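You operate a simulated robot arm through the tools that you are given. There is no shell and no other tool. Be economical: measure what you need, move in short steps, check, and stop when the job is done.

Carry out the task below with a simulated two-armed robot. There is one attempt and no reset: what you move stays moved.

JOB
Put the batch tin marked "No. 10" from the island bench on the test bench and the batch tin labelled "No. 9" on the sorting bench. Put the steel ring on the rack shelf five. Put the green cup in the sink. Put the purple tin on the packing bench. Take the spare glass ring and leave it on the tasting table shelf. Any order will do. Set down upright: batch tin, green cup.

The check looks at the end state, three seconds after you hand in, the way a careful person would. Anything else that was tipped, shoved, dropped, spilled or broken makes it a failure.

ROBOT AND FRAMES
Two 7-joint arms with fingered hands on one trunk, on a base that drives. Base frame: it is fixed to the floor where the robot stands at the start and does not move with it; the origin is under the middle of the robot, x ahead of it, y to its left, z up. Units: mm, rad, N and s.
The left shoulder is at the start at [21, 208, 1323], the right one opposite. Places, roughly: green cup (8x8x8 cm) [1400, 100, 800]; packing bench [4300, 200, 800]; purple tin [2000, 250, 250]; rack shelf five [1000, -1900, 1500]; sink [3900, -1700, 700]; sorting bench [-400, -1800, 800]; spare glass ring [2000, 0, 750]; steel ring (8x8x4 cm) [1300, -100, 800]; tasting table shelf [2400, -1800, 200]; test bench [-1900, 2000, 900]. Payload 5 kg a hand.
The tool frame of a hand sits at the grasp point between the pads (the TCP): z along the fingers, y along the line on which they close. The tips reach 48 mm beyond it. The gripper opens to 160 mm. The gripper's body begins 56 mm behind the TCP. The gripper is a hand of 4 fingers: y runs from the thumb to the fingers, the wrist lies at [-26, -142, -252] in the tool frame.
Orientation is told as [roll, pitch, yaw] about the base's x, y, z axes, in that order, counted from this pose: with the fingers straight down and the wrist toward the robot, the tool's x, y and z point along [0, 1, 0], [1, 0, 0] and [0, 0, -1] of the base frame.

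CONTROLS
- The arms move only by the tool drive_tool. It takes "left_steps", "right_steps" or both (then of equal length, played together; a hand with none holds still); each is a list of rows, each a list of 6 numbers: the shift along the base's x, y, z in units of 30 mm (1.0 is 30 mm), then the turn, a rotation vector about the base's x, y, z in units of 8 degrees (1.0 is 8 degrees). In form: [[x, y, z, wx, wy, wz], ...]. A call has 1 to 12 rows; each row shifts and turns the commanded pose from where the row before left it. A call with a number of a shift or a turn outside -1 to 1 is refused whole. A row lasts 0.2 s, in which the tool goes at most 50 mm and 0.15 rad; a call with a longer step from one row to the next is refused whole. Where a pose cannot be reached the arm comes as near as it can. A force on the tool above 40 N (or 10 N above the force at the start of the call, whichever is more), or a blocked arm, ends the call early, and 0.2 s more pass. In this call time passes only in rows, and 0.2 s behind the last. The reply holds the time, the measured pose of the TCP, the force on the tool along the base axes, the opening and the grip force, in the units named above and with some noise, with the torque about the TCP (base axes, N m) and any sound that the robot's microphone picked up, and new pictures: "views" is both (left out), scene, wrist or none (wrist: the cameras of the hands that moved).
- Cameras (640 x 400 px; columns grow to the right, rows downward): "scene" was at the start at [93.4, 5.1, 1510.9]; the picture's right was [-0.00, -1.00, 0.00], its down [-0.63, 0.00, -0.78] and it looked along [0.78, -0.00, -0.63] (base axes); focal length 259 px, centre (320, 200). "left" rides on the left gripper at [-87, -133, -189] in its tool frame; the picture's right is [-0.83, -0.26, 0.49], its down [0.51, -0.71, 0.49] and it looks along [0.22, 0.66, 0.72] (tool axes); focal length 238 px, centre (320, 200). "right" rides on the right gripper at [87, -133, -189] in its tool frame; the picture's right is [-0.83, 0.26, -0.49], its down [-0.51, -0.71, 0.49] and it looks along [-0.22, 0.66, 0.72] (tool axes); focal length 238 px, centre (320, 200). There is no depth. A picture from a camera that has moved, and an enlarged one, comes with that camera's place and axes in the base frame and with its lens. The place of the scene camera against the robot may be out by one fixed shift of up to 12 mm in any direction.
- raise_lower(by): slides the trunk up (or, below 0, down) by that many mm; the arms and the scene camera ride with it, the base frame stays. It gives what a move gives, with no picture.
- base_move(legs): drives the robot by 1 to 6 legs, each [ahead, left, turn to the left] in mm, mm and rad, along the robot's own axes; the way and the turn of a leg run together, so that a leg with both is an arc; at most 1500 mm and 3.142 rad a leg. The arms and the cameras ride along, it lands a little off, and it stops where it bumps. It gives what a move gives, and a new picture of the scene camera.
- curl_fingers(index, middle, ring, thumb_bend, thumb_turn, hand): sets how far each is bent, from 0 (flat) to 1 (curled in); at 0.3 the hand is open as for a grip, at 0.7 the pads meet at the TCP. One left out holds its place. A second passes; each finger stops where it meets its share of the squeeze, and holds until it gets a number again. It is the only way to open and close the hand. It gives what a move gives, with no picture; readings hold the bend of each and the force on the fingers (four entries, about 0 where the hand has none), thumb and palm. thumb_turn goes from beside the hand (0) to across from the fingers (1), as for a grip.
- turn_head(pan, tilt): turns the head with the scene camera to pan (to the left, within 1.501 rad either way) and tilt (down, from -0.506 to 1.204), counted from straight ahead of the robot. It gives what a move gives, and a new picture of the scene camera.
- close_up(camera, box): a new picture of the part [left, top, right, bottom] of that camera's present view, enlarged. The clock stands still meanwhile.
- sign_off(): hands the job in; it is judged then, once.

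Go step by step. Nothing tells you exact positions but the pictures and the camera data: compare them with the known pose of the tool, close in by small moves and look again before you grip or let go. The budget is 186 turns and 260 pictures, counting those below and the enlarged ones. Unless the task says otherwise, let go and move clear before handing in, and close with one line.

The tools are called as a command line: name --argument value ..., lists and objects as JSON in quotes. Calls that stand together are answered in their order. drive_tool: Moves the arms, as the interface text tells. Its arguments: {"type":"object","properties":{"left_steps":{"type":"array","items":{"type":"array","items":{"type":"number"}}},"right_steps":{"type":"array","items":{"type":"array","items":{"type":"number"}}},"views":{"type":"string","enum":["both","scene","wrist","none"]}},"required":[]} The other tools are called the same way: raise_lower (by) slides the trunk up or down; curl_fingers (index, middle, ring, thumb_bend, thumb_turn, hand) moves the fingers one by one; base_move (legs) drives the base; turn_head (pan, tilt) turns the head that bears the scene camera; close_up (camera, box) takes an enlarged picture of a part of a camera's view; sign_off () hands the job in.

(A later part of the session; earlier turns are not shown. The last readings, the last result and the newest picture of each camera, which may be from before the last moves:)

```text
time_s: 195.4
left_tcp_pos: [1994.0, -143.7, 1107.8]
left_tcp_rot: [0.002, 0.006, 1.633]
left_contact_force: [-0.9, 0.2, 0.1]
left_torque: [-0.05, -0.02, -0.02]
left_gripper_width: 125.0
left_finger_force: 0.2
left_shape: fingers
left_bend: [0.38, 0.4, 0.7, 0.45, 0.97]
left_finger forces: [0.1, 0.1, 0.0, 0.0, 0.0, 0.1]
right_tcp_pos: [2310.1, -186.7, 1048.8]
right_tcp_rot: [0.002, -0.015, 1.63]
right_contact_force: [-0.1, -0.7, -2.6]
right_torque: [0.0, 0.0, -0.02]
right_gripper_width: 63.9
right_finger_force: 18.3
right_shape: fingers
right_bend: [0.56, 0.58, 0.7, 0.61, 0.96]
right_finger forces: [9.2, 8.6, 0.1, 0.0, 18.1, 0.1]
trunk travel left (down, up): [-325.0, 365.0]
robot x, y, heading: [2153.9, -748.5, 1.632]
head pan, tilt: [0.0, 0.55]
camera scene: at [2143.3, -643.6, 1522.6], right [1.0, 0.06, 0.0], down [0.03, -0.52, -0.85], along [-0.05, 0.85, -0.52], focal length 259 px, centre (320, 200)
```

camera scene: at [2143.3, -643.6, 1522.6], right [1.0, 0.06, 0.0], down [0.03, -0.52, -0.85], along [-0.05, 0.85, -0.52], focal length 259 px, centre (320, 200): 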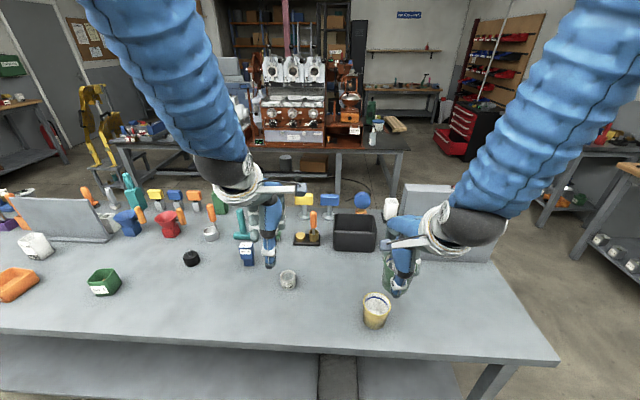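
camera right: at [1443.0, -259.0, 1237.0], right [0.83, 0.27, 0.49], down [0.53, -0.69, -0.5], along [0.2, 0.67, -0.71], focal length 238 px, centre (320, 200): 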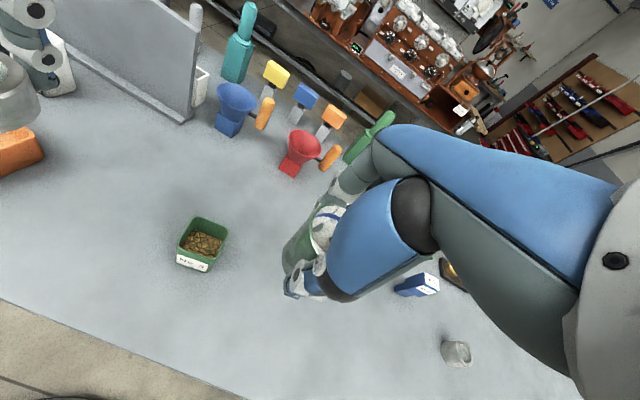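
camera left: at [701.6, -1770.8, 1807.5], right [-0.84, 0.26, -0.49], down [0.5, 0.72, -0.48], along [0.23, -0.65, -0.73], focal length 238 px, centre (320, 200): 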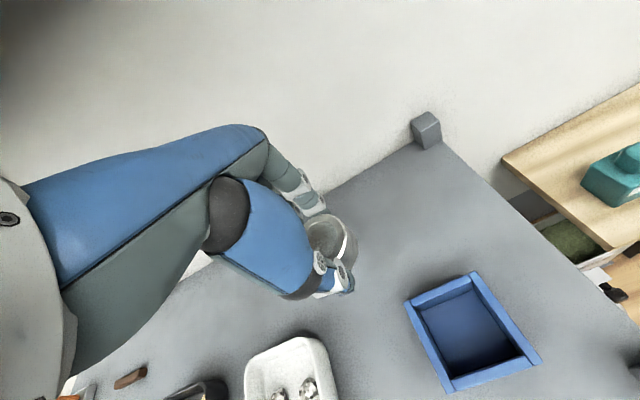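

The glass ring is at about [1993, -40]. I'll bring the left hand above it and check with the wrist camera.

curl_fingers --hand "left" --index 0.38 --middle 0.38 --ring 0.38 --thumb_bend 0.36

drive_tool --left_steps '[[0, 0.8, -0.9, 0, 0, 0], [0, 0.8, -0.9, 0, 0, 0], [0, 0.8, -0.9, 0, 0, 0], [0, 0.8, -0.9, 0, 0, 0], [0, 0.2, -0.9, 0, 0, 0]]' --views "both"

close_up --camera "left" --box '[260, 180, 460, 340]'

```text
time_s: 196.4
left_tcp_pos: [1992.8, -144.3, 1107.5]
left_tcp_rot: [0.003, 0.007, 1.632]
left_contact_force: [0.5, 0.8, -0.3]
left_torque: [0.04, -0.03, 0.01]
left_gripper_width: 142.8
left_finger_force: 0.0
left_shape: fingers
left_bend: [0.38, 0.38, 0.38, 0.36, 0.97]
left_finger forces: [0.0, 0.0, 0.0, 0.0, 0.1, 0.1]
right_tcp_pos: [2309.5, -187.1, 1049.9]
right_tcp_rot: [0.004, -0.015, 1.628]
right_contact_force: [0.2, -0.2, -1.7]
right_torque: [-0.04, -0.02, -0.02]
right_gripper_width: 64.1
right_finger_force: 18.1
right_shape: fingers
right_bend: [0.56, 0.58, 0.7, 0.61, 0.96]
right_finger forces: [9.4, 8.6, 0.0, 0.0, 18.0, 0.0]
trunk travel left (down, up): [-325.0, 365.0]
robot x, y, heading: [2150.4, -748.2, 1.627]
head pan, tilt: [0.0, 0.55]
```

```text
time_s: 197.6
left_tcp_pos: [1993.3, -38.7, 971.6]
left_tcp_rot: [0.002, 0.005, 1.632]
left_contact_force: [-0.4, 0.2, 1.0]
left_torque: [-0.07, -0.04, -0.03]
left_gripper_width: 143.1
left_finger_force: 0.1
left_shape: fingers
left_bend: [0.38, 0.38, 0.38, 0.36, 0.97]
left_finger forces: [0.1, 0.0, 0.1, 0.1, 0.0, 0.1]
right_tcp_pos: [2310.9, -187.9, 1049.8]
right_tcp_rot: [0.002, -0.016, 1.627]
right_contact_force: [-0.1, 0.7, -2.2]
right_torque: [-0.03, -0.01, -0.03]
right_gripper_width: 64.2
right_finger_force: 17.7
right_shape: fingers
right_bend: [0.56, 0.58, 0.7, 0.61, 0.96]
right_finger forces: [9.3, 8.6, 0.0, 0.1, 18.1, 0.1]
trunk travel left (down, up): [-325.0, 365.0]
robot x, y, heading: [2150.1, -751.3, 1.63]
head pan, tilt: [0.0, 0.55]
camera scene: at [2143.5, -643.2, 1522.5], right [1.0, 0.06, 0.0], down [0.03, -0.52, -0.85], along [-0.05, 0.85, -0.52], focal length 259 px, centre (320, 200)
camera left: at [2089.5, -166.2, 1161.3], right [0.85, -0.21, -0.49], down [-0.46, -0.74, -0.49], along [-0.26, 0.64, -0.73], focal length 238 px, centre (320, 200)
```

scene: 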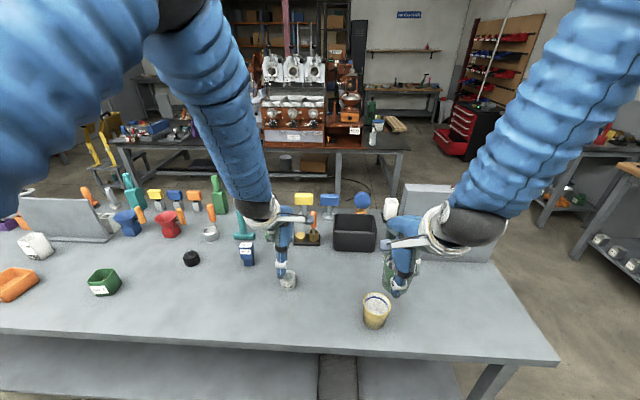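
left: 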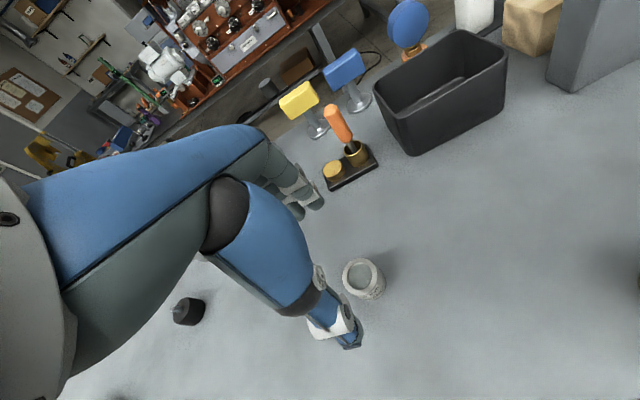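

```text
2.50 times, centred on (360, 260) of left
camera zoom: at [2089.5, -166.2, 1161.3], right [0.85, -0.21, -0.49], down [-0.46, -0.74, -0.49], along [-0.26, 0.64, -0.73], focal length 596 px, centre (220, 50)
```

zoom: 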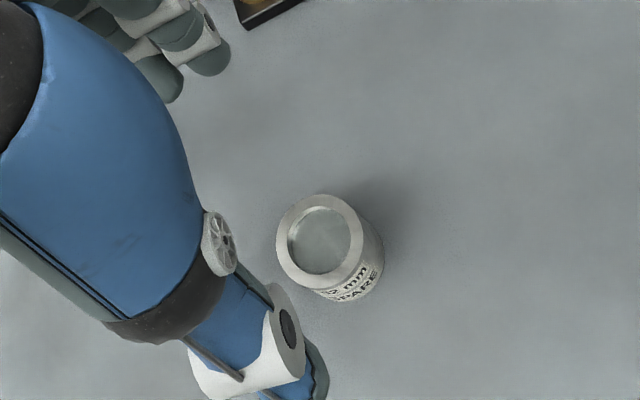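

The ring is centred under the hand. I'll descend to 857 and close gently.

drive_tool --left_steps '[[0.08, 0.03, -0.9, 0, 0, 0], [0, 0, -0.9, 0, 0, 0], [0, 0, -0.9, 0, 0, 0], [0, 0, -0.9, 0, 0, 0], [0, 0, -0.25, 0, 0, 0]]' --views "wrist"

close_up --camera "left" --box '[240, 160, 440, 360]'

```text
time_s: 198.8
left_tcp_pos: [1996.0, -41.6, 857.2]
left_tcp_rot: [0.002, 0.006, 1.631]
left_contact_force: [0.0, -0.5, 0.7]
left_torque: [0.03, 0.02, 0.0]
left_gripper_width: 142.7
left_finger_force: 0.2
left_shape: fingers
left_bend: [0.38, 0.38, 0.38, 0.36, 0.97]
left_finger forces: [0.0, 0.0, 0.1, 0.0, 0.0, 0.0]
right_tcp_pos: [2310.0, -187.2, 1050.5]
right_tcp_rot: [0.004, -0.015, 1.627]
right_contact_force: [0.2, -0.8, -1.8]
right_torque: [0.03, -0.02, 0.01]
right_gripper_width: 64.3
right_finger_force: 18.1
right_shape: fingers
right_bend: [0.56, 0.58, 0.7, 0.61, 0.96]
right_finger forces: [9.3, 8.7, 0.0, 0.0, 18.1, 0.1]
trunk travel left (down, up): [-325.0, 365.0]
robot x, y, heading: [2153.2, -750.4, 1.633]
head pan, tilt: [0.0, 0.55]
camera left: at [2091.8, -166.9, 1045.9], right [0.85, -0.21, -0.49], down [-0.46, -0.74, -0.49], along [-0.26, 0.64, -0.73], focal length 238 px, centre (320, 200)
```

left: 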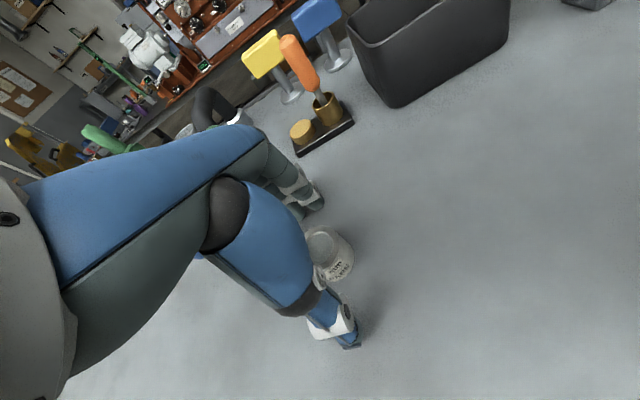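

```text
2.00 times, centred on (340, 260) of left
camera zoom: at [2091.8, -166.9, 1045.9], right [0.85, -0.21, -0.49], down [-0.46, -0.74, -0.49], along [-0.26, 0.64, -0.73], focal length 477 px, centre (280, 80)
```

zoom: 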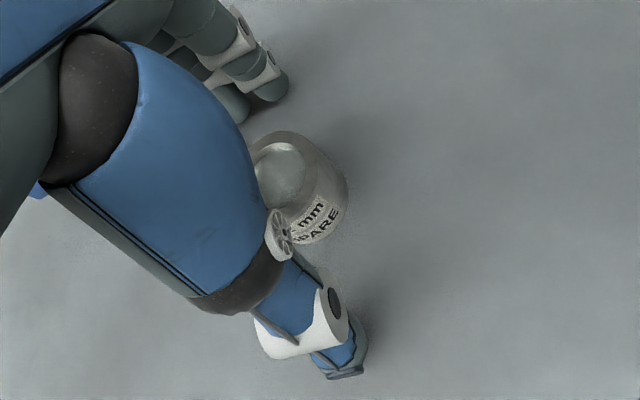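

curl_fingers --hand "left" --index 0.68 --middle 0.68 --ring 0.68 --thumb_bend 0.66

drive_tool --left_steps '[[0, 0, 0.5, 0, 0, 0], [0, 0, 0.8, 0, 0, 0]]' --views "wrist"

close_up --camera "left" --box '[240, 160, 440, 360]'

```text
time_s: 199.8
left_tcp_pos: [1996.4, -40.0, 856.1]
left_tcp_rot: [0.001, 0.007, 1.63]
left_contact_force: [-0.7, 0.1, -0.3]
left_torque: [0.02, 0.0, -0.01]
left_gripper_width: 56.2
left_finger_force: 14.1
left_shape: fingers
left_bend: [0.6, 0.65, 0.68, 0.59, 0.97]
left_finger forces: [9.3, 4.2, 0.0, 0.1, 14.6, 0.0]
right_tcp_pos: [2310.2, -187.0, 1049.0]
right_tcp_rot: [0.002, -0.015, 1.628]
right_contact_force: [0.5, -0.8, -2.8]
right_torque: [0.03, 0.01, 0.02]
right_gripper_width: 64.0
right_finger_force: 18.2
right_shape: fingers
right_bend: [0.56, 0.58, 0.7, 0.61, 0.96]
right_finger forces: [9.2, 8.7, 0.0, 0.1, 18.1, 0.0]
trunk travel left (down, up): [-325.0, 365.0]
robot x, y, heading: [2152.6, -750.5, 1.632]
head pan, tilt: [0.0, 0.55]
```

```text
time_s: 200.4
left_tcp_pos: [1995.6, -41.1, 896.1]
left_tcp_rot: [0.001, 0.006, 1.632]
left_contact_force: [1.0, -1.7, -1.9]
left_torque: [0.11, 0.02, 0.03]
left_gripper_width: 56.0
left_finger_force: 14.0
left_shape: fingers
left_bend: [0.6, 0.65, 0.68, 0.59, 0.97]
left_finger forces: [9.3, 4.4, 0.0, 0.1, 14.6, 0.0]
right_tcp_pos: [2310.6, -188.4, 1049.0]
right_tcp_rot: [0.003, -0.016, 1.631]
right_contact_force: [-0.4, -0.5, -3.0]
right_torque: [0.03, 0.01, -0.03]
right_gripper_width: 64.2
right_finger_force: 18.1
right_shape: fingers
right_bend: [0.56, 0.58, 0.7, 0.61, 0.96]
right_finger forces: [9.3, 8.6, 0.0, 0.0, 18.1, 0.0]
trunk travel left (down, up): [-325.0, 365.0]
robot x, y, heading: [2151.8, -750.1, 1.631]
head pan, tilt: [0.0, 0.55]
camera left: at [2090.9, -167.7, 1086.2], right [0.85, -0.21, -0.49], down [-0.46, -0.74, -0.49], along [-0.26, 0.64, -0.73], focal length 238 px, centre (320, 200)
```

left: 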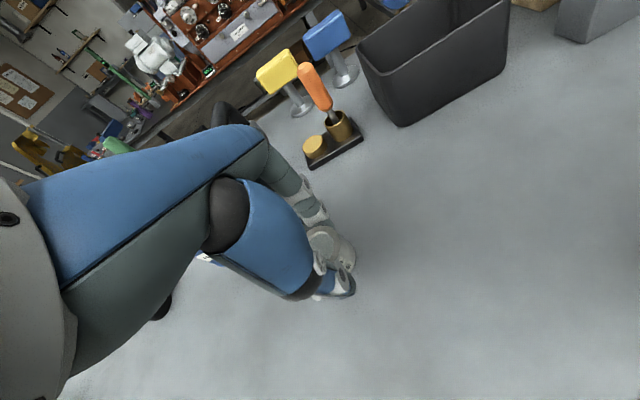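

```text
2.00 times, centred on (340, 260) of left
camera zoom: at [2090.9, -167.7, 1086.2], right [0.85, -0.21, -0.49], down [-0.46, -0.74, -0.49], along [-0.26, 0.64, -0.73], focal length 477 px, centre (280, 80)
```

zoom: 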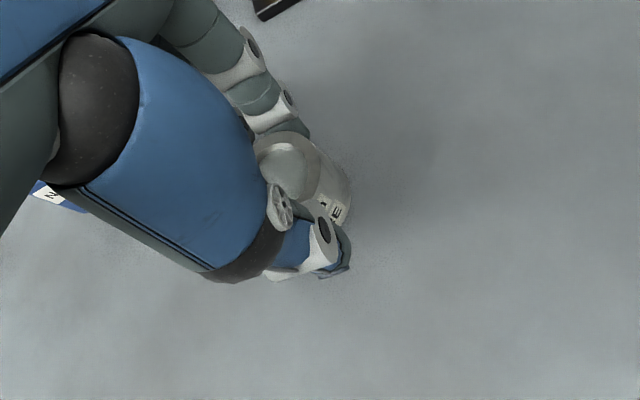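

The glass ring is held. I'll raise it, back off, and drive toward the sink first to free the right hand.

drive_tool --left_steps '[[0, 0, 0.9, 0, 0, 0], [0, 0, 0.9, 0, 0, 0], [0, -0.5, 0.9, 0, 0, 0], [0, -0.9, 0.9, 0, 0, 0], [0, -0.9, 0.9, 0, 0, 0], [0, -0.9, 0.5, 0, 0, 0]]' --views "none"

base_move --legs '[[-80, 0, 0], [0, 0, -1.63]]'

```text
time_s: 201.8
left_tcp_pos: [1997.7, -136.3, 1046.7]
left_tcp_rot: [0.001, 0.006, 1.633]
left_contact_force: [0.7, -1.8, -0.6]
left_torque: [0.08, 0.02, 0.04]
left_gripper_width: 56.0
left_finger_force: 14.9
left_shape: fingers
left_bend: [0.6, 0.65, 0.68, 0.59, 0.97]
left_finger forces: [9.2, 4.5, 0.1, 0.0, 14.5, 0.1]
right_tcp_pos: [2310.1, -188.9, 1049.8]
right_tcp_rot: [0.003, -0.017, 1.628]
right_contact_force: [-0.3, -0.6, -2.2]
right_torque: [0.1, -0.03, 0.0]
right_gripper_width: 64.2
right_finger_force: 17.8
right_shape: fingers
right_bend: [0.56, 0.58, 0.7, 0.61, 0.96]
right_finger forces: [9.4, 8.7, 0.0, 0.0, 18.0, 0.0]
trunk travel left (down, up): [-325.0, 365.0]
robot x, y, heading: [2149.1, -749.4, 1.629]
head pan, tilt: [0.0, 0.55]
```

```text
time_s: 206.9
left_tcp_pos: [2780.6, -725.3, 1046.1]
left_tcp_rot: [0.002, 0.007, -0.019]
left_contact_force: [-0.5, -0.1, -0.7]
left_torque: [0.03, -0.03, -0.01]
left_gripper_width: 55.9
left_finger_force: 13.4
left_shape: fingers
left_bend: [0.6, 0.66, 0.68, 0.59, 0.97]
left_finger forces: [8.8, 4.4, 0.0, 0.0, 13.7, 0.0]
right_tcp_pos: [2704.7, -1033.0, 1049.1]
right_tcp_rot: [0.002, -0.015, -0.022]
right_contact_force: [0.2, -0.3, -2.2]
right_torque: [0.03, 0.02, 0.0]
right_gripper_width: 63.6
right_finger_force: 17.8
right_shape: fingers
right_bend: [0.56, 0.58, 0.7, 0.62, 0.96]
right_finger forces: [9.2, 8.5, 0.1, 0.0, 17.6, 0.0]
trunk travel left (down, up): [-325.0, 365.0]
robot x, y, heading: [2157.7, -827.1, -0.022]
head pan, tilt: [0.0, 0.55]
camera scene: at [2254.9, -826.7, 1522.6], right [-0.02, -1.0, 0.0], down [-0.52, 0.01, -0.85], along [0.85, -0.02, -0.52], focal length 259 px, centre (320, 200)
```

scene: 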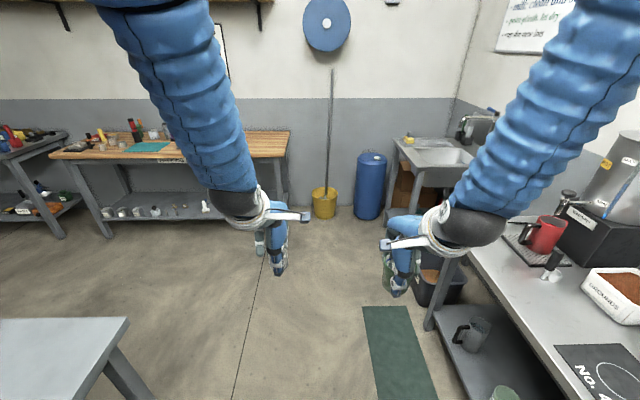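

The sink is in the far right corner, with a barrel and mop near the far wall. I'll drive part way, turn to face it early to stay clear of the mop, and look.

base_move --legs '[[850, 80, 0], [0, 0, -1.55]]'

```text
time_s: 215.2
left_tcp_pos: [3106.2, -1393.6, 1045.4]
left_tcp_rot: [0.001, 0.006, -1.597]
left_contact_force: [-0.2, 1.4, -0.8]
left_torque: [-0.02, -0.03, 0.0]
left_gripper_width: 55.3
left_finger_force: 12.8
left_shape: fingers
left_bend: [0.6, 0.66, 0.68, 0.6, 0.97]
left_finger forces: [8.5, 4.2, 0.0, 0.0, 13.1, 0.0]
right_tcp_pos: [2798.4, -1314.6, 1049.3]
right_tcp_rot: [0.002, -0.014, -1.599]
right_contact_force: [-0.3, -1.2, -1.6]
right_torque: [-0.03, -0.07, 0.0]
right_gripper_width: 63.4
right_finger_force: 17.7
right_shape: fingers
right_bend: [0.56, 0.58, 0.7, 0.62, 0.96]
right_finger forces: [9.1, 8.4, 0.0, 0.0, 17.2, 0.1]
trunk travel left (down, up): [-325.0, 365.0]
robot x, y, heading: [3004.4, -767.4, -1.594]
head pan, tilt: [0.0, 0.55]
camera scene: at [2998.5, -863.6, 1522.6], right [-1.0, 0.03, 0.0], down [0.01, 0.52, -0.85], along [-0.02, -0.85, -0.52], focal length 259 px, centre (320, 200)
```

scene: 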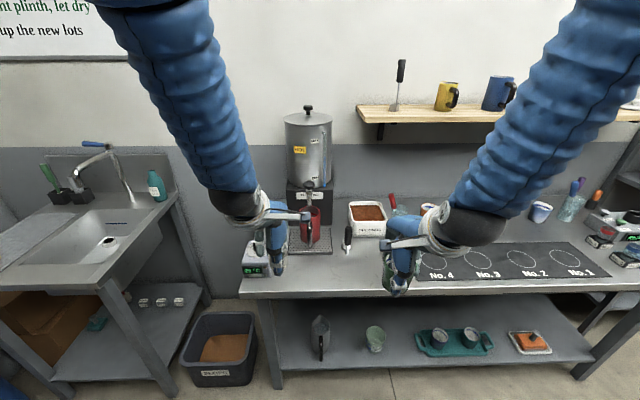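

The sink basin is around [4008, -1840]. I'll strafe left toward it.

base_move --legs '[[0, 1000, 0.02]]'

```text
time_s: 219.8
left_tcp_pos: [4039.8, -1416.3, 1043.4]
left_tcp_rot: [0.002, 0.009, -1.547]
left_contact_force: [0.6, -1.9, -1.8]
left_torque: [0.16, 0.06, -0.08]
left_gripper_width: 55.3
left_finger_force: 12.7
left_shape: fingers
left_bend: [0.6, 0.66, 0.68, 0.6, 0.97]
left_finger forces: [8.7, 4.2, 0.0, 0.1, 13.2, 0.1]
right_tcp_pos: [3730.8, -1352.6, 1047.9]
right_tcp_rot: [0.002, -0.015, -1.551]
right_contact_force: [0.4, -2.9, -3.2]
right_torque: [0.24, 0.04, 0.02]
right_gripper_width: 63.5
right_finger_force: 17.7
right_shape: fingers
right_bend: [0.56, 0.58, 0.7, 0.62, 0.96]
right_finger forces: [9.1, 8.8, 0.0, 0.0, 17.5, 0.1]
trunk travel left (down, up): [-325.0, 365.0]
robot x, y, heading: [3911.4, -796.7, -1.548]
head pan, tilt: [0.0, 0.55]
stopped in leg 1: the robot was blocked; the commanded pose is now the measured one
camera scene: at [3908.6, -893.5, 1522.1], right [-1.0, -0.02, 0.0], down [-0.01, 0.53, -0.85], along [0.02, -0.85, -0.53], focal length 259 px, centre (320, 200)
```

scene: 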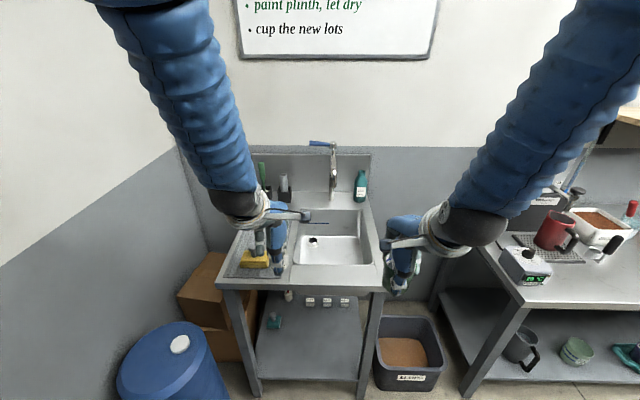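

The base bumped something on its left. I'll back off to the right slightly and look left to check what it was.

base_move --legs '[[0, -100, 0]]'

turn_head --pan 1.3 --tilt 0.9

```text
time_s: 220.9
left_tcp_pos: [3936.8, -1414.8, 1046.5]
left_tcp_rot: [0.003, 0.006, -1.552]
left_contact_force: [-1.5, -0.6, -0.4]
left_torque: [-0.04, -0.12, -0.01]
left_gripper_width: 55.3
left_finger_force: 13.2
left_shape: fingers
left_bend: [0.6, 0.66, 0.68, 0.6, 0.97]
left_finger forces: [8.7, 4.4, 0.1, 0.0, 13.1, 0.0]
right_tcp_pos: [3627.5, -1350.3, 1049.4]
right_tcp_rot: [0.004, -0.019, -1.553]
right_contact_force: [-0.5, -0.1, -2.0]
right_torque: [0.03, -0.13, 0.0]
right_gripper_width: 63.3
right_finger_force: 17.5
right_shape: fingers
right_bend: [0.56, 0.58, 0.7, 0.62, 0.96]
right_finger forces: [9.1, 8.7, 0.0, 0.1, 17.5, 0.0]
trunk travel left (down, up): [-325.0, 365.0]
robot x, y, heading: [3805.5, -793.7, -1.546]
head pan, tilt: [0.0, 0.55]
camera scene: at [3805.8, -890.8, 1522.6], right [-1.0, -0.02, 0.0], down [-0.01, 0.52, -0.85], along [0.02, -0.85, -0.52], focal length 259 px, centre (320, 200)
```

scene: 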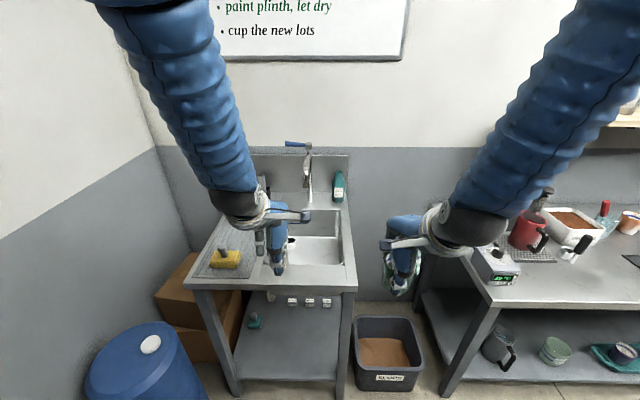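

```text
time_s: 222.4
left_tcp_pos: [3938.0, -1416.0, 1046.0]
left_tcp_rot: [-0.001, 0.006, -1.551]
left_contact_force: [0.2, 0.1, -1.8]
left_torque: [0.0, -0.01, -0.02]
left_gripper_width: 55.3
left_finger_force: 13.2
left_shape: fingers
left_bend: [0.6, 0.66, 0.68, 0.6, 0.97]
left_finger forces: [8.6, 4.3, 0.0, 0.1, 13.2, 0.0]
right_tcp_pos: [3627.1, -1351.2, 1050.3]
right_tcp_rot: [0.002, -0.018, -1.552]
right_contact_force: [0.0, -0.1, -2.1]
right_torque: [-0.03, -0.02, 0.02]
right_gripper_width: 63.2
right_finger_force: 17.5
right_shape: fingers
right_bend: [0.56, 0.58, 0.7, 0.62, 0.96]
right_finger forces: [9.1, 8.7, 0.0, 0.0, 17.6, 0.0]
trunk travel left (down, up): [-325.0, 365.0]
robot x, y, heading: [3811.8, -796.1, -1.548]
head pan, tilt: [1.3, 0.901]
camera scene: at [3878.3, -819.8, 1493.3], right [-0.25, -0.97, 0.0], down [-0.76, 0.19, -0.62], along [0.6, -0.15, -0.78], focal length 259 px, centre (320, 200)
```

scene: 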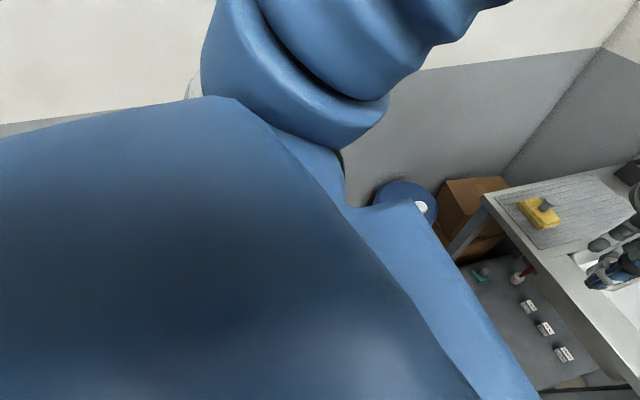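

The view left is blocked by my own arm; I'll check that spot later from afar. Now a careful look at the sink.

turn_head --pan 0 --tilt 0.75

close_up --camera "scene" --box '[170, 90, 390, 250]'

close_up --camera "left" --box '[0, 0, 640, 400]'

```text
time_s: 223.8
left_tcp_pos: [3937.5, -1415.3, 1046.0]
left_tcp_rot: [0.003, 0.006, -1.55]
left_contact_force: [0.3, -0.2, -1.0]
left_torque: [-0.02, 0.04, 0.0]
left_gripper_width: 55.4
left_finger_force: 13.5
left_shape: fingers
left_bend: [0.6, 0.66, 0.68, 0.6, 0.97]
left_finger forces: [8.6, 4.3, 0.1, 0.0, 13.3, 0.0]
right_tcp_pos: [3627.9, -1350.4, 1049.8]
right_tcp_rot: [0.003, -0.018, -1.555]
right_contact_force: [0.8, -0.2, -2.4]
right_torque: [0.02, -0.01, 0.01]
right_gripper_width: 63.5
right_finger_force: 18.4
right_shape: fingers
right_bend: [0.56, 0.58, 0.7, 0.62, 0.96]
right_finger forces: [9.1, 8.7, 0.0, 0.0, 17.6, 0.0]
trunk travel left (down, up): [-325.0, 365.0]
robot x, y, heading: [3811.1, -796.4, -1.548]
head pan, tilt: [0.0, 0.75]
camera scene: at [3807.1, -884.0, 1505.2], right [-1.0, -0.02, 0.0], down [-0.01, 0.68, -0.73], along [0.02, -0.73, -0.68], focal length 259 px, centre (320, 200)
```

scene: 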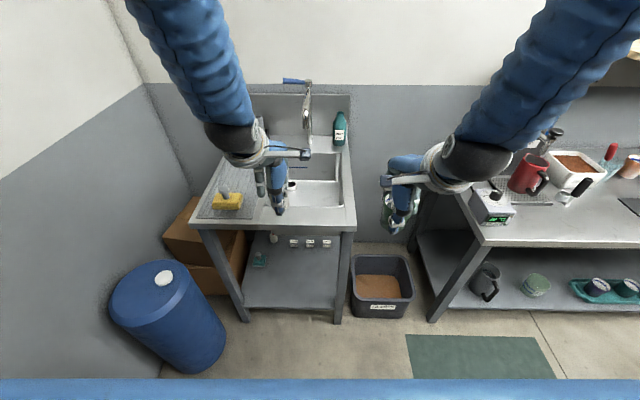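

```text
2.50 times, centred on (280, 170) of scene
camera zoom: at [3807.1, -884.0, 1505.2], right [-1.0, -0.02, 0.0], down [-0.01, 0.68, -0.73], along [0.02, -0.73, -0.68], focal length 648 px, centre (420, 275)
```

zoom: 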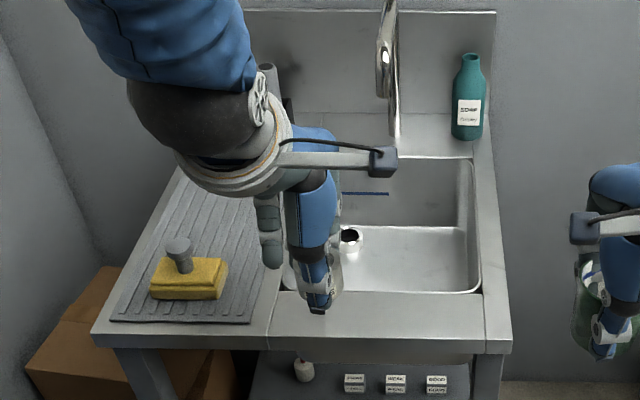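

```text
1.00 times, centred on (320, 200) of left
camera zoom: at [3849.0, -1285.9, 1235.8], right [-0.84, 0.24, -0.49], down [0.49, 0.72, -0.49], along [0.23, -0.65, -0.73], focal length 238 px, centre (320, 200)
```

zoom: 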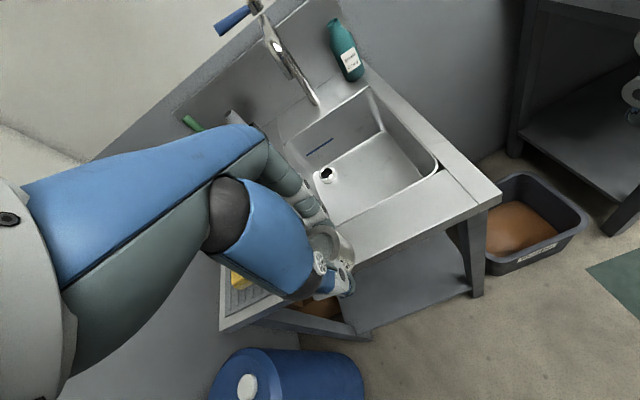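

From both cameras: counter top about z = 810, basin floor about z = 666 (drain at [3974, -1885]), spout tip about [3874, -1870, 907]. I'll place the cup at about [3815, -1745], moving the left arm aside first and driving in 230 mm.

drive_tool --left_steps '[[0.9, 0.2, 0.1, 0, 0, 0], [0.9, 0.2, 0.1, 0, 0, 0], [0.9, 0.2, 0.1, 0, 0, 0], [0.9, 0.2, 0.1, 0, 0, 0], [0.9, 0.2, 0.1, 0, 0, 0], [0.9, 0.2, 0.1, 0, 0, 0]]' --views "none"

base_move --legs '[[230, 30, -0.02]]'

```text
time_s: 225.2
left_tcp_pos: [4101.3, -1379.5, 1064.7]
left_tcp_rot: [0.0, 0.005, -1.55]
left_contact_force: [0.7, -0.2, -0.6]
left_torque: [-0.02, 0.09, 0.03]
left_gripper_width: 55.1
left_finger_force: 13.1
left_shape: fingers
left_bend: [0.6, 0.66, 0.68, 0.6, 0.97]
left_finger forces: [8.6, 4.4, 0.0, 0.0, 13.0, 0.0]
right_tcp_pos: [3630.1, -1350.8, 1050.7]
right_tcp_rot: [0.0, -0.017, -1.551]
right_contact_force: [1.8, 0.9, -1.8]
right_torque: [-0.01, 0.09, 0.0]
right_gripper_width: 63.4
right_finger_force: 17.7
right_shape: fingers
right_bend: [0.56, 0.58, 0.7, 0.62, 0.96]
right_finger forces: [9.0, 8.7, 0.1, 0.0, 17.7, 0.0]
trunk travel left (down, up): [-325.0, 365.0]
robot x, y, heading: [3805.4, -794.9, -1.551]
head pan, tilt: [0.0, 0.75]
```

```text
time_s: 227.0
left_tcp_pos: [4120.7, -1621.3, 1063.2]
left_tcp_rot: [0.001, 0.006, -1.572]
left_contact_force: [-0.3, -0.6, -1.1]
left_torque: [0.04, 0.02, 0.01]
left_gripper_width: 55.3
left_finger_force: 12.5
left_shape: fingers
left_bend: [0.6, 0.66, 0.68, 0.6, 0.97]
left_finger forces: [8.6, 4.4, 0.0, 0.0, 13.0, 0.1]
right_tcp_pos: [3648.9, -1585.3, 1049.2]
right_tcp_rot: [0.002, -0.015, -1.571]
right_contact_force: [0.6, -0.7, -1.6]
right_torque: [0.09, 0.03, 0.02]
right_gripper_width: 63.2
right_finger_force: 17.6
right_shape: fingers
right_bend: [0.56, 0.58, 0.7, 0.62, 0.96]
right_finger forces: [9.1, 8.7, 0.0, 0.0, 17.4, 0.1]
trunk travel left (down, up): [-325.0, 365.0]
robot x, y, heading: [3842.8, -1033.2, -1.568]
head pan, tilt: [0.0, 0.75]
camera scene: at [3838.0, -1121.7, 1505.1], right [-1.0, 0.0, 0.0], down [0.0, 0.68, -0.73], along [0.0, -0.73, -0.68], focal length 259 px, centre (320, 200)
```

scene: 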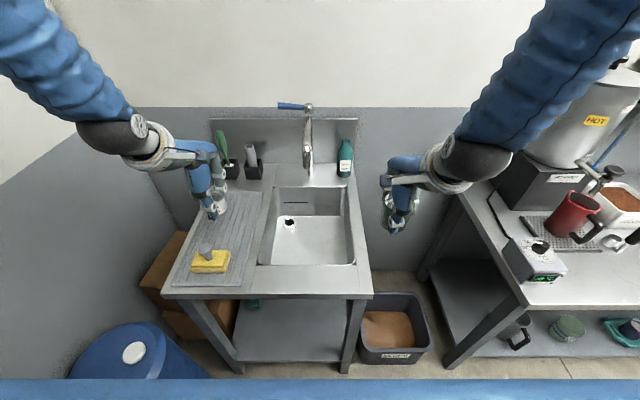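

Basin rim spans about x 3728–4020, y -1583 to -1948. I'll move the right hand over [3825, -1745].

drive_tool --right_steps '[[0.84, -0.76, 0, 0, 0, 0], [0.84, -0.76, 0, 0, 0, 0], [0.84, -0.76, 0, 0, 0, 0], [0.84, -0.76, 0, 0, 0, 0], [0.84, -0.76, 0, 0, 0, 0], [0.84, -0.76, 0, 0, 0, 0], [0.84, -0.76, 0, 0, 0, 0]]' --views "both"

close_up --camera "scene" --box '[200, 90, 400, 290]'

```text
time_s: 228.6
left_tcp_pos: [4123.1, -1622.3, 1061.9]
left_tcp_rot: [0.002, 0.008, -1.571]
left_contact_force: [1.0, -0.1, -0.7]
left_torque: [0.08, 0.01, -0.02]
left_gripper_width: 55.0
left_finger_force: 13.1
left_shape: fingers
left_bend: [0.6, 0.66, 0.68, 0.6, 0.97]
left_finger forces: [8.5, 4.3, 0.1, 0.0, 13.2, 0.0]
right_tcp_pos: [3824.9, -1743.9, 1050.3]
right_tcp_rot: [-0.015, -0.021, -1.55]
right_contact_force: [-2.3, 1.9, -4.1]
right_torque: [-0.08, -0.38, -0.24]
right_gripper_width: 63.0
right_finger_force: 17.8
right_shape: fingers
right_bend: [0.56, 0.58, 0.7, 0.62, 0.96]
right_finger forces: [9.2, 8.8, 0.1, 0.0, 17.7, 0.0]
trunk travel left (down, up): [-325.0, 365.0]
robot x, y, heading: [3841.1, -1032.3, -1.57]
head pan, tilt: [0.0, 0.75]
camera scene: at [3838.7, -1121.7, 1505.1], right [-1.0, 0.0, 0.0], down [0.0, 0.68, -0.73], along [0.0, -0.73, -0.68], focal length 259 px, centre (320, 200)
camera right: at [3911.7, -1607.1, 1235.6], right [-0.82, -0.27, 0.5], down [-0.53, 0.69, -0.5], along [-0.21, -0.68, -0.71], focal length 238 px, centre (320, 200)
```

scene: 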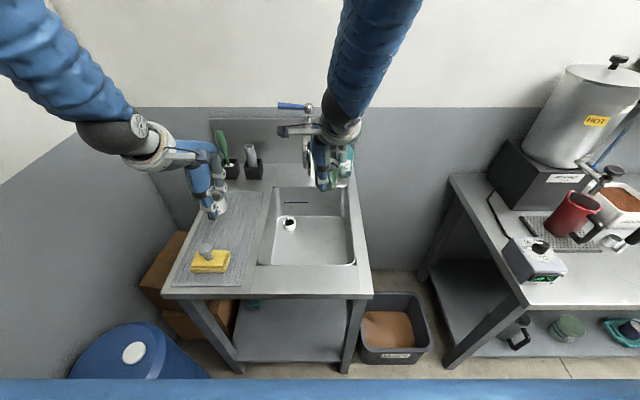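
right: 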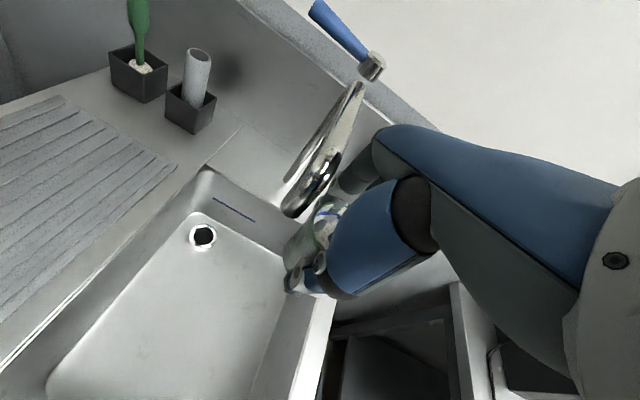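

```text
2.00 times, centred on (300, 190) of scene
camera zoom: at [3838.7, -1121.7, 1505.1], right [-1.0, 0.0, 0.0], down [0.0, 0.68, -0.73], along [0.0, -0.73, -0.68], focal length 518 px, centre (360, 220)
```

zoom: 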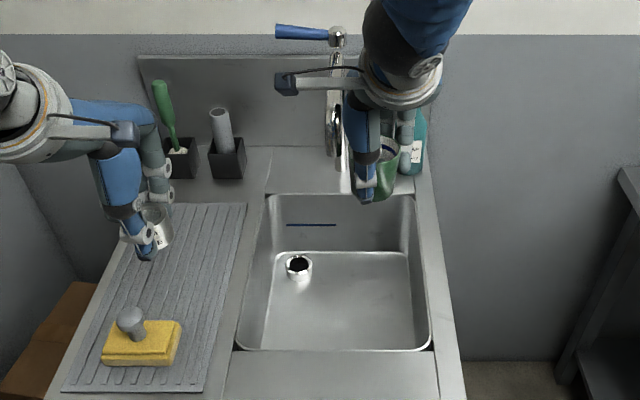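

The spout is closer to the cup than I'd estimated. I'll shift away toward the front of the basin, tuck the ring finger, and use the left wrist camera as a side view.

drive_tool --right_steps '[[-0.4, 0.6, 0, 0, 0, 0], [-0.4, 0.7, 0, 0, 0, 0], [0, 0.5, 0, 0, 0, 0]]' --views "wrist"

curl_fingers --hand "right" --ring 1.0

close_up --camera "left" --box '[0, 0, 640, 400]'

```text
time_s: 229.4
left_tcp_pos: [4122.5, -1621.4, 1063.6]
left_tcp_rot: [0.0, 0.005, -1.57]
left_contact_force: [0.9, 0.0, -1.6]
left_torque: [-0.04, 0.03, -0.01]
left_gripper_width: 55.1
left_finger_force: 13.1
left_shape: fingers
left_bend: [0.6, 0.66, 0.68, 0.6, 0.97]
left_finger forces: [8.5, 4.3, 0.0, 0.1, 13.0, 0.1]
right_tcp_pos: [3803.4, -1689.2, 1051.2]
right_tcp_rot: [0.002, -0.017, -1.573]
right_contact_force: [1.2, -0.1, -1.4]
right_torque: [0.0, 0.06, -0.03]
right_gripper_width: 62.9
right_finger_force: 18.2
right_shape: fingers
right_bend: [0.56, 0.58, 0.7, 0.62, 0.96]
right_finger forces: [9.1, 8.7, 0.0, 0.1, 17.5, 0.1]
trunk travel left (down, up): [-325.0, 365.0]
robot x, y, heading: [3841.2, -1031.8, -1.573]
head pan, tilt: [0.0, 0.75]
camera right: at [3890.3, -1554.8, 1238.0], right [-0.84, -0.25, 0.49], down [-0.5, 0.7, -0.5], along [-0.22, -0.67, -0.71], focal length 238 px, centre (320, 200)
```

right: 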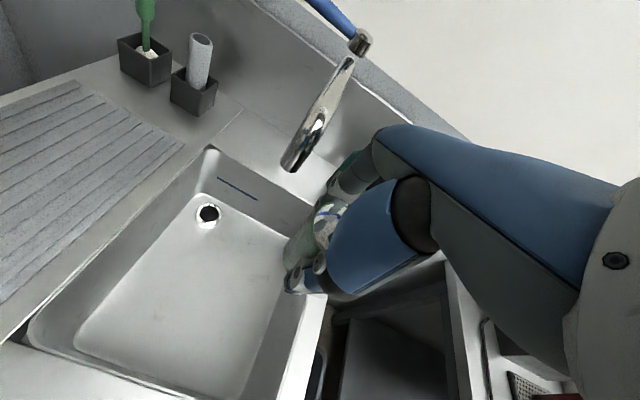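

```text
time_s: 230.4
left_tcp_pos: [4120.8, -1621.2, 1064.6]
left_tcp_rot: [0.003, 0.005, -1.57]
left_contact_force: [-0.4, -0.1, -0.5]
left_torque: [0.01, 0.03, 0.0]
left_gripper_width: 55.1
left_finger_force: 13.1
left_shape: fingers
left_bend: [0.6, 0.66, 0.68, 0.6, 0.97]
left_finger forces: [8.6, 4.3, 0.1, 0.0, 13.1, 0.0]
right_tcp_pos: [3803.1, -1690.3, 1050.0]
right_tcp_rot: [0.001, -0.017, -1.573]
right_contact_force: [0.1, 0.3, -2.3]
right_torque: [0.01, 0.02, -0.01]
right_gripper_width: 62.4
right_finger_force: 21.9
right_shape: fingers
right_bend: [0.56, 0.59, 0.93, 0.62, 0.96]
right_finger forces: [11.5, 9.8, 0.0, 0.1, 21.3, 0.0]
trunk travel left (down, up): [-325.0, 365.0]
robot x, y, heading: [3844.8, -1030.8, -1.568]
head pan, tilt: [0.0, 0.75]
```

```text
1.00 times, centred on (320, 200) of left
camera zoom: at [4035.2, -1490.1, 1253.0], right [-0.83, 0.26, -0.49], down [0.51, 0.71, -0.49], along [0.22, -0.65, -0.73], focal length 238 px, centre (320, 200)
```

zoom: 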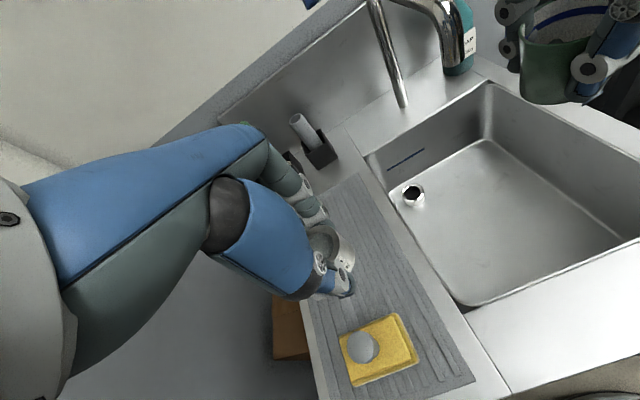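

Triangulated, the spout tip is at about [3875, -1766, 1030], so I can descend beside it now. I'll lower to just above the counter and re-check.

drive_tool --right_steps '[[-0.1, 0, -0.9, 0, 0, 0], [0, 0, -0.9, 0, 0, 0], [0, 0, -0.9, 0, 0, 0], [0, 0, -0.9, 0, 0, 0], [0, 0, -0.9, 0, 0, 0], [0, 0, -0.9, 0, 0, 0]]' --views "both"

close_up --camera "left" --box '[320, 0, 640, 200]'

```text
time_s: 231.8
left_tcp_pos: [4121.4, -1622.5, 1063.3]
left_tcp_rot: [0.002, 0.007, -1.569]
left_contact_force: [0.3, -0.8, -1.9]
left_torque: [0.06, -0.03, 0.01]
left_gripper_width: 55.2
left_finger_force: 13.3
left_shape: fingers
left_bend: [0.6, 0.66, 0.68, 0.6, 0.97]
left_finger forces: [8.5, 4.3, 0.0, 0.1, 13.2, 0.1]
right_tcp_pos: [3798.5, -1690.1, 887.6]
right_tcp_rot: [0.002, -0.017, -1.571]
right_contact_force: [0.2, -2.3, -0.6]
right_torque: [0.18, -0.02, -0.01]
right_gripper_width: 62.4
right_finger_force: 20.9
right_shape: fingers
right_bend: [0.56, 0.59, 1.0, 0.62, 0.96]
right_finger forces: [11.4, 9.8, 0.0, 0.1, 20.5, 0.1]
trunk travel left (down, up): [-325.0, 365.0]
robot x, y, heading: [3839.4, -1031.5, -1.568]
head pan, tilt: [0.0, 0.75]
camera scene: at [3837.8, -1121.6, 1505.1], right [-1.0, 0.0, 0.0], down [0.0, 0.68, -0.73], along [0.0, -0.73, -0.68], focal length 259 px, centre (320, 200)
camera right: at [3885.2, -1555.3, 1075.1], right [-0.84, -0.25, 0.49], down [-0.5, 0.7, -0.5], along [-0.22, -0.67, -0.71], focal length 238 px, centre (320, 200)
```

scene: 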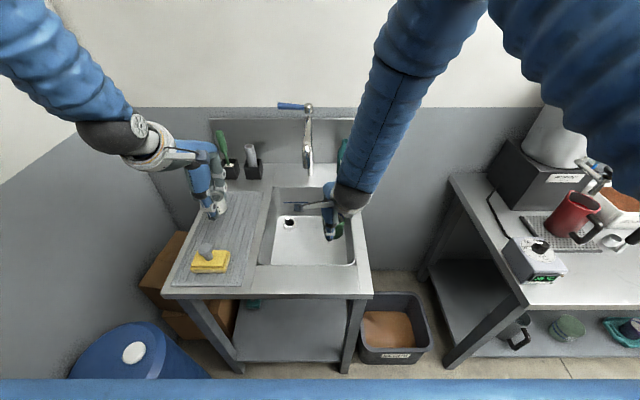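
right: 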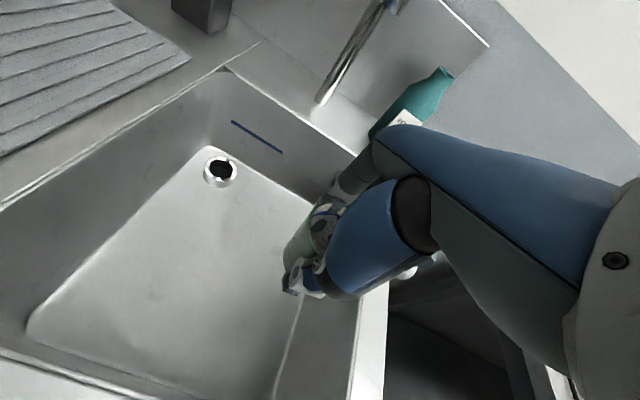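

```text
2.00 times, centred on (480, 100) of left
camera zoom: at [4034.9, -1490.9, 1252.6], right [-0.83, 0.26, -0.49], down [0.51, 0.71, -0.49], along [0.22, -0.65, -0.73], focal length 477 px, centre (0, 400)
```

zoom: 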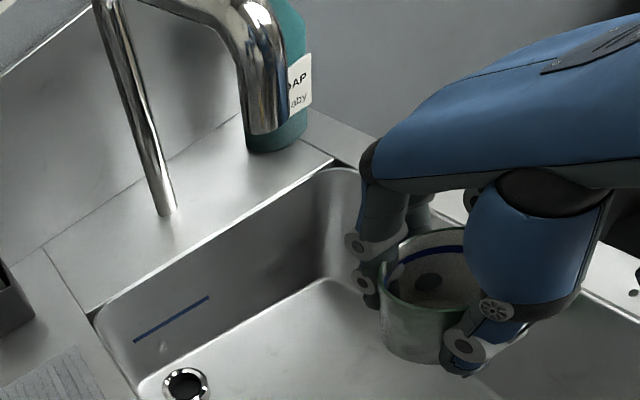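

The side view shows the cup clear of everything. I'll descend 60 mm, shift slightly left and back inside the basin, and check again.

drive_tool --right_steps '[[0, 0, -0.8, 0, 0, 0], [0, 0, -0.8, 0, 0, 0], [0.6, -0.35, -0.4, 0, 0, 0], [0.6, -0.35, -0.3, 0, 0, 0]]' --views "wrist"

close_up --camera "left" --box '[320, 0, 640, 200]'

```text
time_s: 232.8
left_tcp_pos: [4120.7, -1621.9, 1062.6]
left_tcp_rot: [0.001, 0.003, -1.571]
left_contact_force: [-0.8, 0.2, -1.6]
left_torque: [-0.03, 0.01, -0.01]
left_gripper_width: 54.9
left_finger_force: 12.5
left_shape: fingers
left_bend: [0.6, 0.66, 0.68, 0.6, 0.97]
left_finger forces: [8.7, 4.3, 0.0, 0.1, 13.1, 0.0]
right_tcp_pos: [3834.3, -1710.6, 817.1]
right_tcp_rot: [0.001, -0.017, -1.574]
right_contact_force: [-0.3, -1.0, -2.3]
right_torque: [0.05, -0.03, 0.03]
right_gripper_width: 62.7
right_finger_force: 21.1
right_shape: fingers
right_bend: [0.56, 0.59, 1.0, 0.62, 0.96]
right_finger forces: [11.4, 9.8, 0.1, 0.0, 20.6, 0.1]
trunk travel left (down, up): [-325.0, 365.0]
robot x, y, heading: [3843.7, -1029.1, -1.571]
head pan, tilt: [0.0, 0.75]
camera right: at [3922.0, -1575.4, 1004.5], right [-0.84, -0.25, 0.49], down [-0.5, 0.7, -0.5], along [-0.22, -0.67, -0.71], focal length 238 px, centre (320, 200)
```

right: 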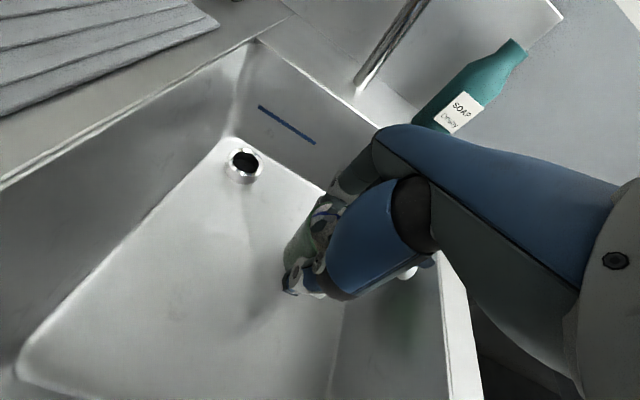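

```text
2.00 times, centred on (480, 100) of left
camera zoom: at [4034.9, -1490.6, 1252.8], right [-0.83, 0.26, -0.49], down [0.51, 0.71, -0.49], along [0.22, -0.65, -0.73], focal length 477 px, centre (0, 400)
```

zoom: 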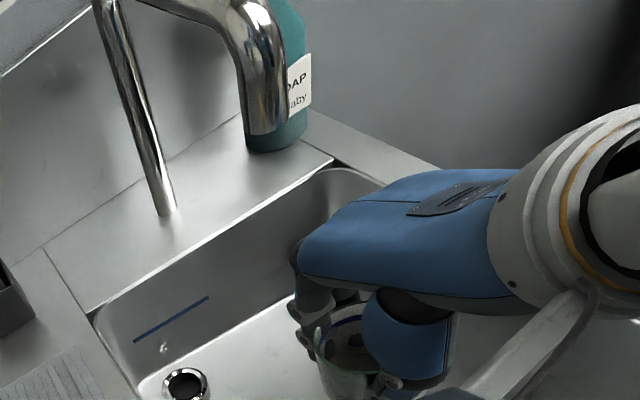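

Good clearance. I'll lower further, then in small steps to contact.

drive_tool --right_steps '[[0, 0, -0.6, 0, 0, 0], [0, 0, -0.5, 0, 0, 0], [0, 0, -0.3, 0, 0, 0]]' --views "none"

drive_tool --right_steps '[[0, 0, -0.15, 0, 0, 0], [0, 0, -0.15, 0, 0, 0], [0, 0, -0.15, 0, 0, 0]]' --views "none"

```text
time_s: 233.6
left_tcp_pos: [4121.5, -1622.3, 1063.4]
left_tcp_rot: [0.001, 0.005, -1.572]
left_contact_force: [0.9, -0.6, -2.1]
left_torque: [0.05, 0.01, 0.0]
left_gripper_width: 54.9
left_finger_force: 12.9
left_shape: fingers
left_bend: [0.6, 0.66, 0.68, 0.6, 0.97]
left_finger forces: [8.5, 4.4, 0.1, 0.0, 13.0, 0.0]
right_tcp_pos: [3836.6, -1710.9, 775.5]
right_tcp_rot: [0.001, -0.019, -1.571]
right_contact_force: [0.4, -0.1, -1.3]
right_torque: [0.05, -0.01, 0.02]
right_gripper_width: 62.4
right_finger_force: 20.4
right_shape: fingers
right_bend: [0.56, 0.59, 1.0, 0.62, 0.96]
right_finger forces: [11.2, 9.8, 0.1, 0.0, 20.5, 0.0]
trunk travel left (down, up): [-325.0, 365.0]
robot x, y, heading: [3842.6, -1032.9, -1.574]
head pan, tilt: [0.0, 0.75]
```

```text
time_s: 234.4
left_tcp_pos: [4121.8, -1618.9, 1064.7]
left_tcp_rot: [0.002, 0.004, -1.571]
left_contact_force: [0.1, 0.1, -2.0]
left_torque: [-0.01, 0.02, 0.03]
left_gripper_width: 54.9
left_finger_force: 13.1
left_shape: fingers
left_bend: [0.6, 0.66, 0.68, 0.6, 0.97]
left_finger forces: [8.7, 4.4, 0.0, 0.0, 13.0, 0.1]
right_tcp_pos: [3835.6, -1711.2, 766.5]
right_tcp_rot: [0.001, -0.023, -1.573]
right_contact_force: [0.0, 4.6, 23.2]
right_torque: [-0.39, -0.04, -0.02]
right_gripper_width: 62.4
right_finger_force: 22.0
right_shape: fingers
right_bend: [0.56, 0.59, 1.0, 0.62, 0.96]
right_finger forces: [8.6, 10.6, 0.0, 0.0, 23.9, 0.0]
trunk travel left (down, up): [-325.0, 365.0]
robot x, y, heading: [3842.9, -1032.6, -1.572]
head pan, tilt: [0.0, 0.75]
```

Contact at z = 767. I'll verify it is the cup on the basin floor.

close_up --camera "right" --box '[200, 120, 440, 360]'

close_up --camera "left" --box '[400, 80, 640, 240]'

```text
1.67 times, centred on (320, 240) of right
camera zoom: at [3922.5, -1575.3, 952.6], right [-0.84, -0.25, 0.49], down [-0.5, 0.7, -0.51], along [-0.22, -0.67, -0.71], focal length 397 px, centre (320, 133)
```

zoom: 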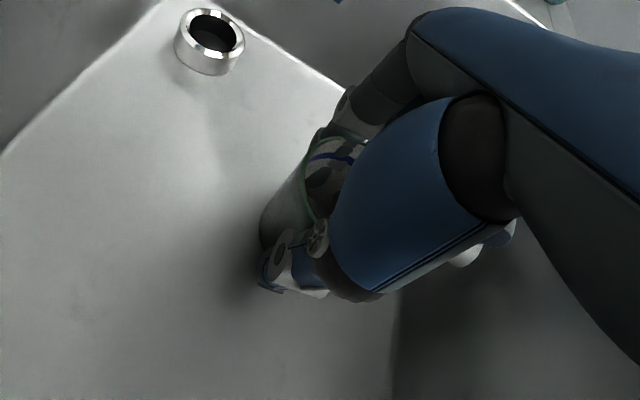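

```text
2.50 times, centred on (520, 160) of left
camera zoom: at [4035.1, -1488.1, 1254.0], right [-0.83, 0.26, -0.49], down [0.51, 0.71, -0.49], along [0.22, -0.65, -0.72], focal length 596 px, centre (-180, 300)
```

zoom: 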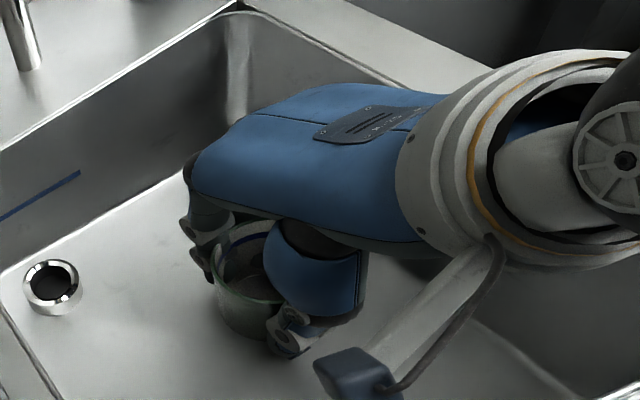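

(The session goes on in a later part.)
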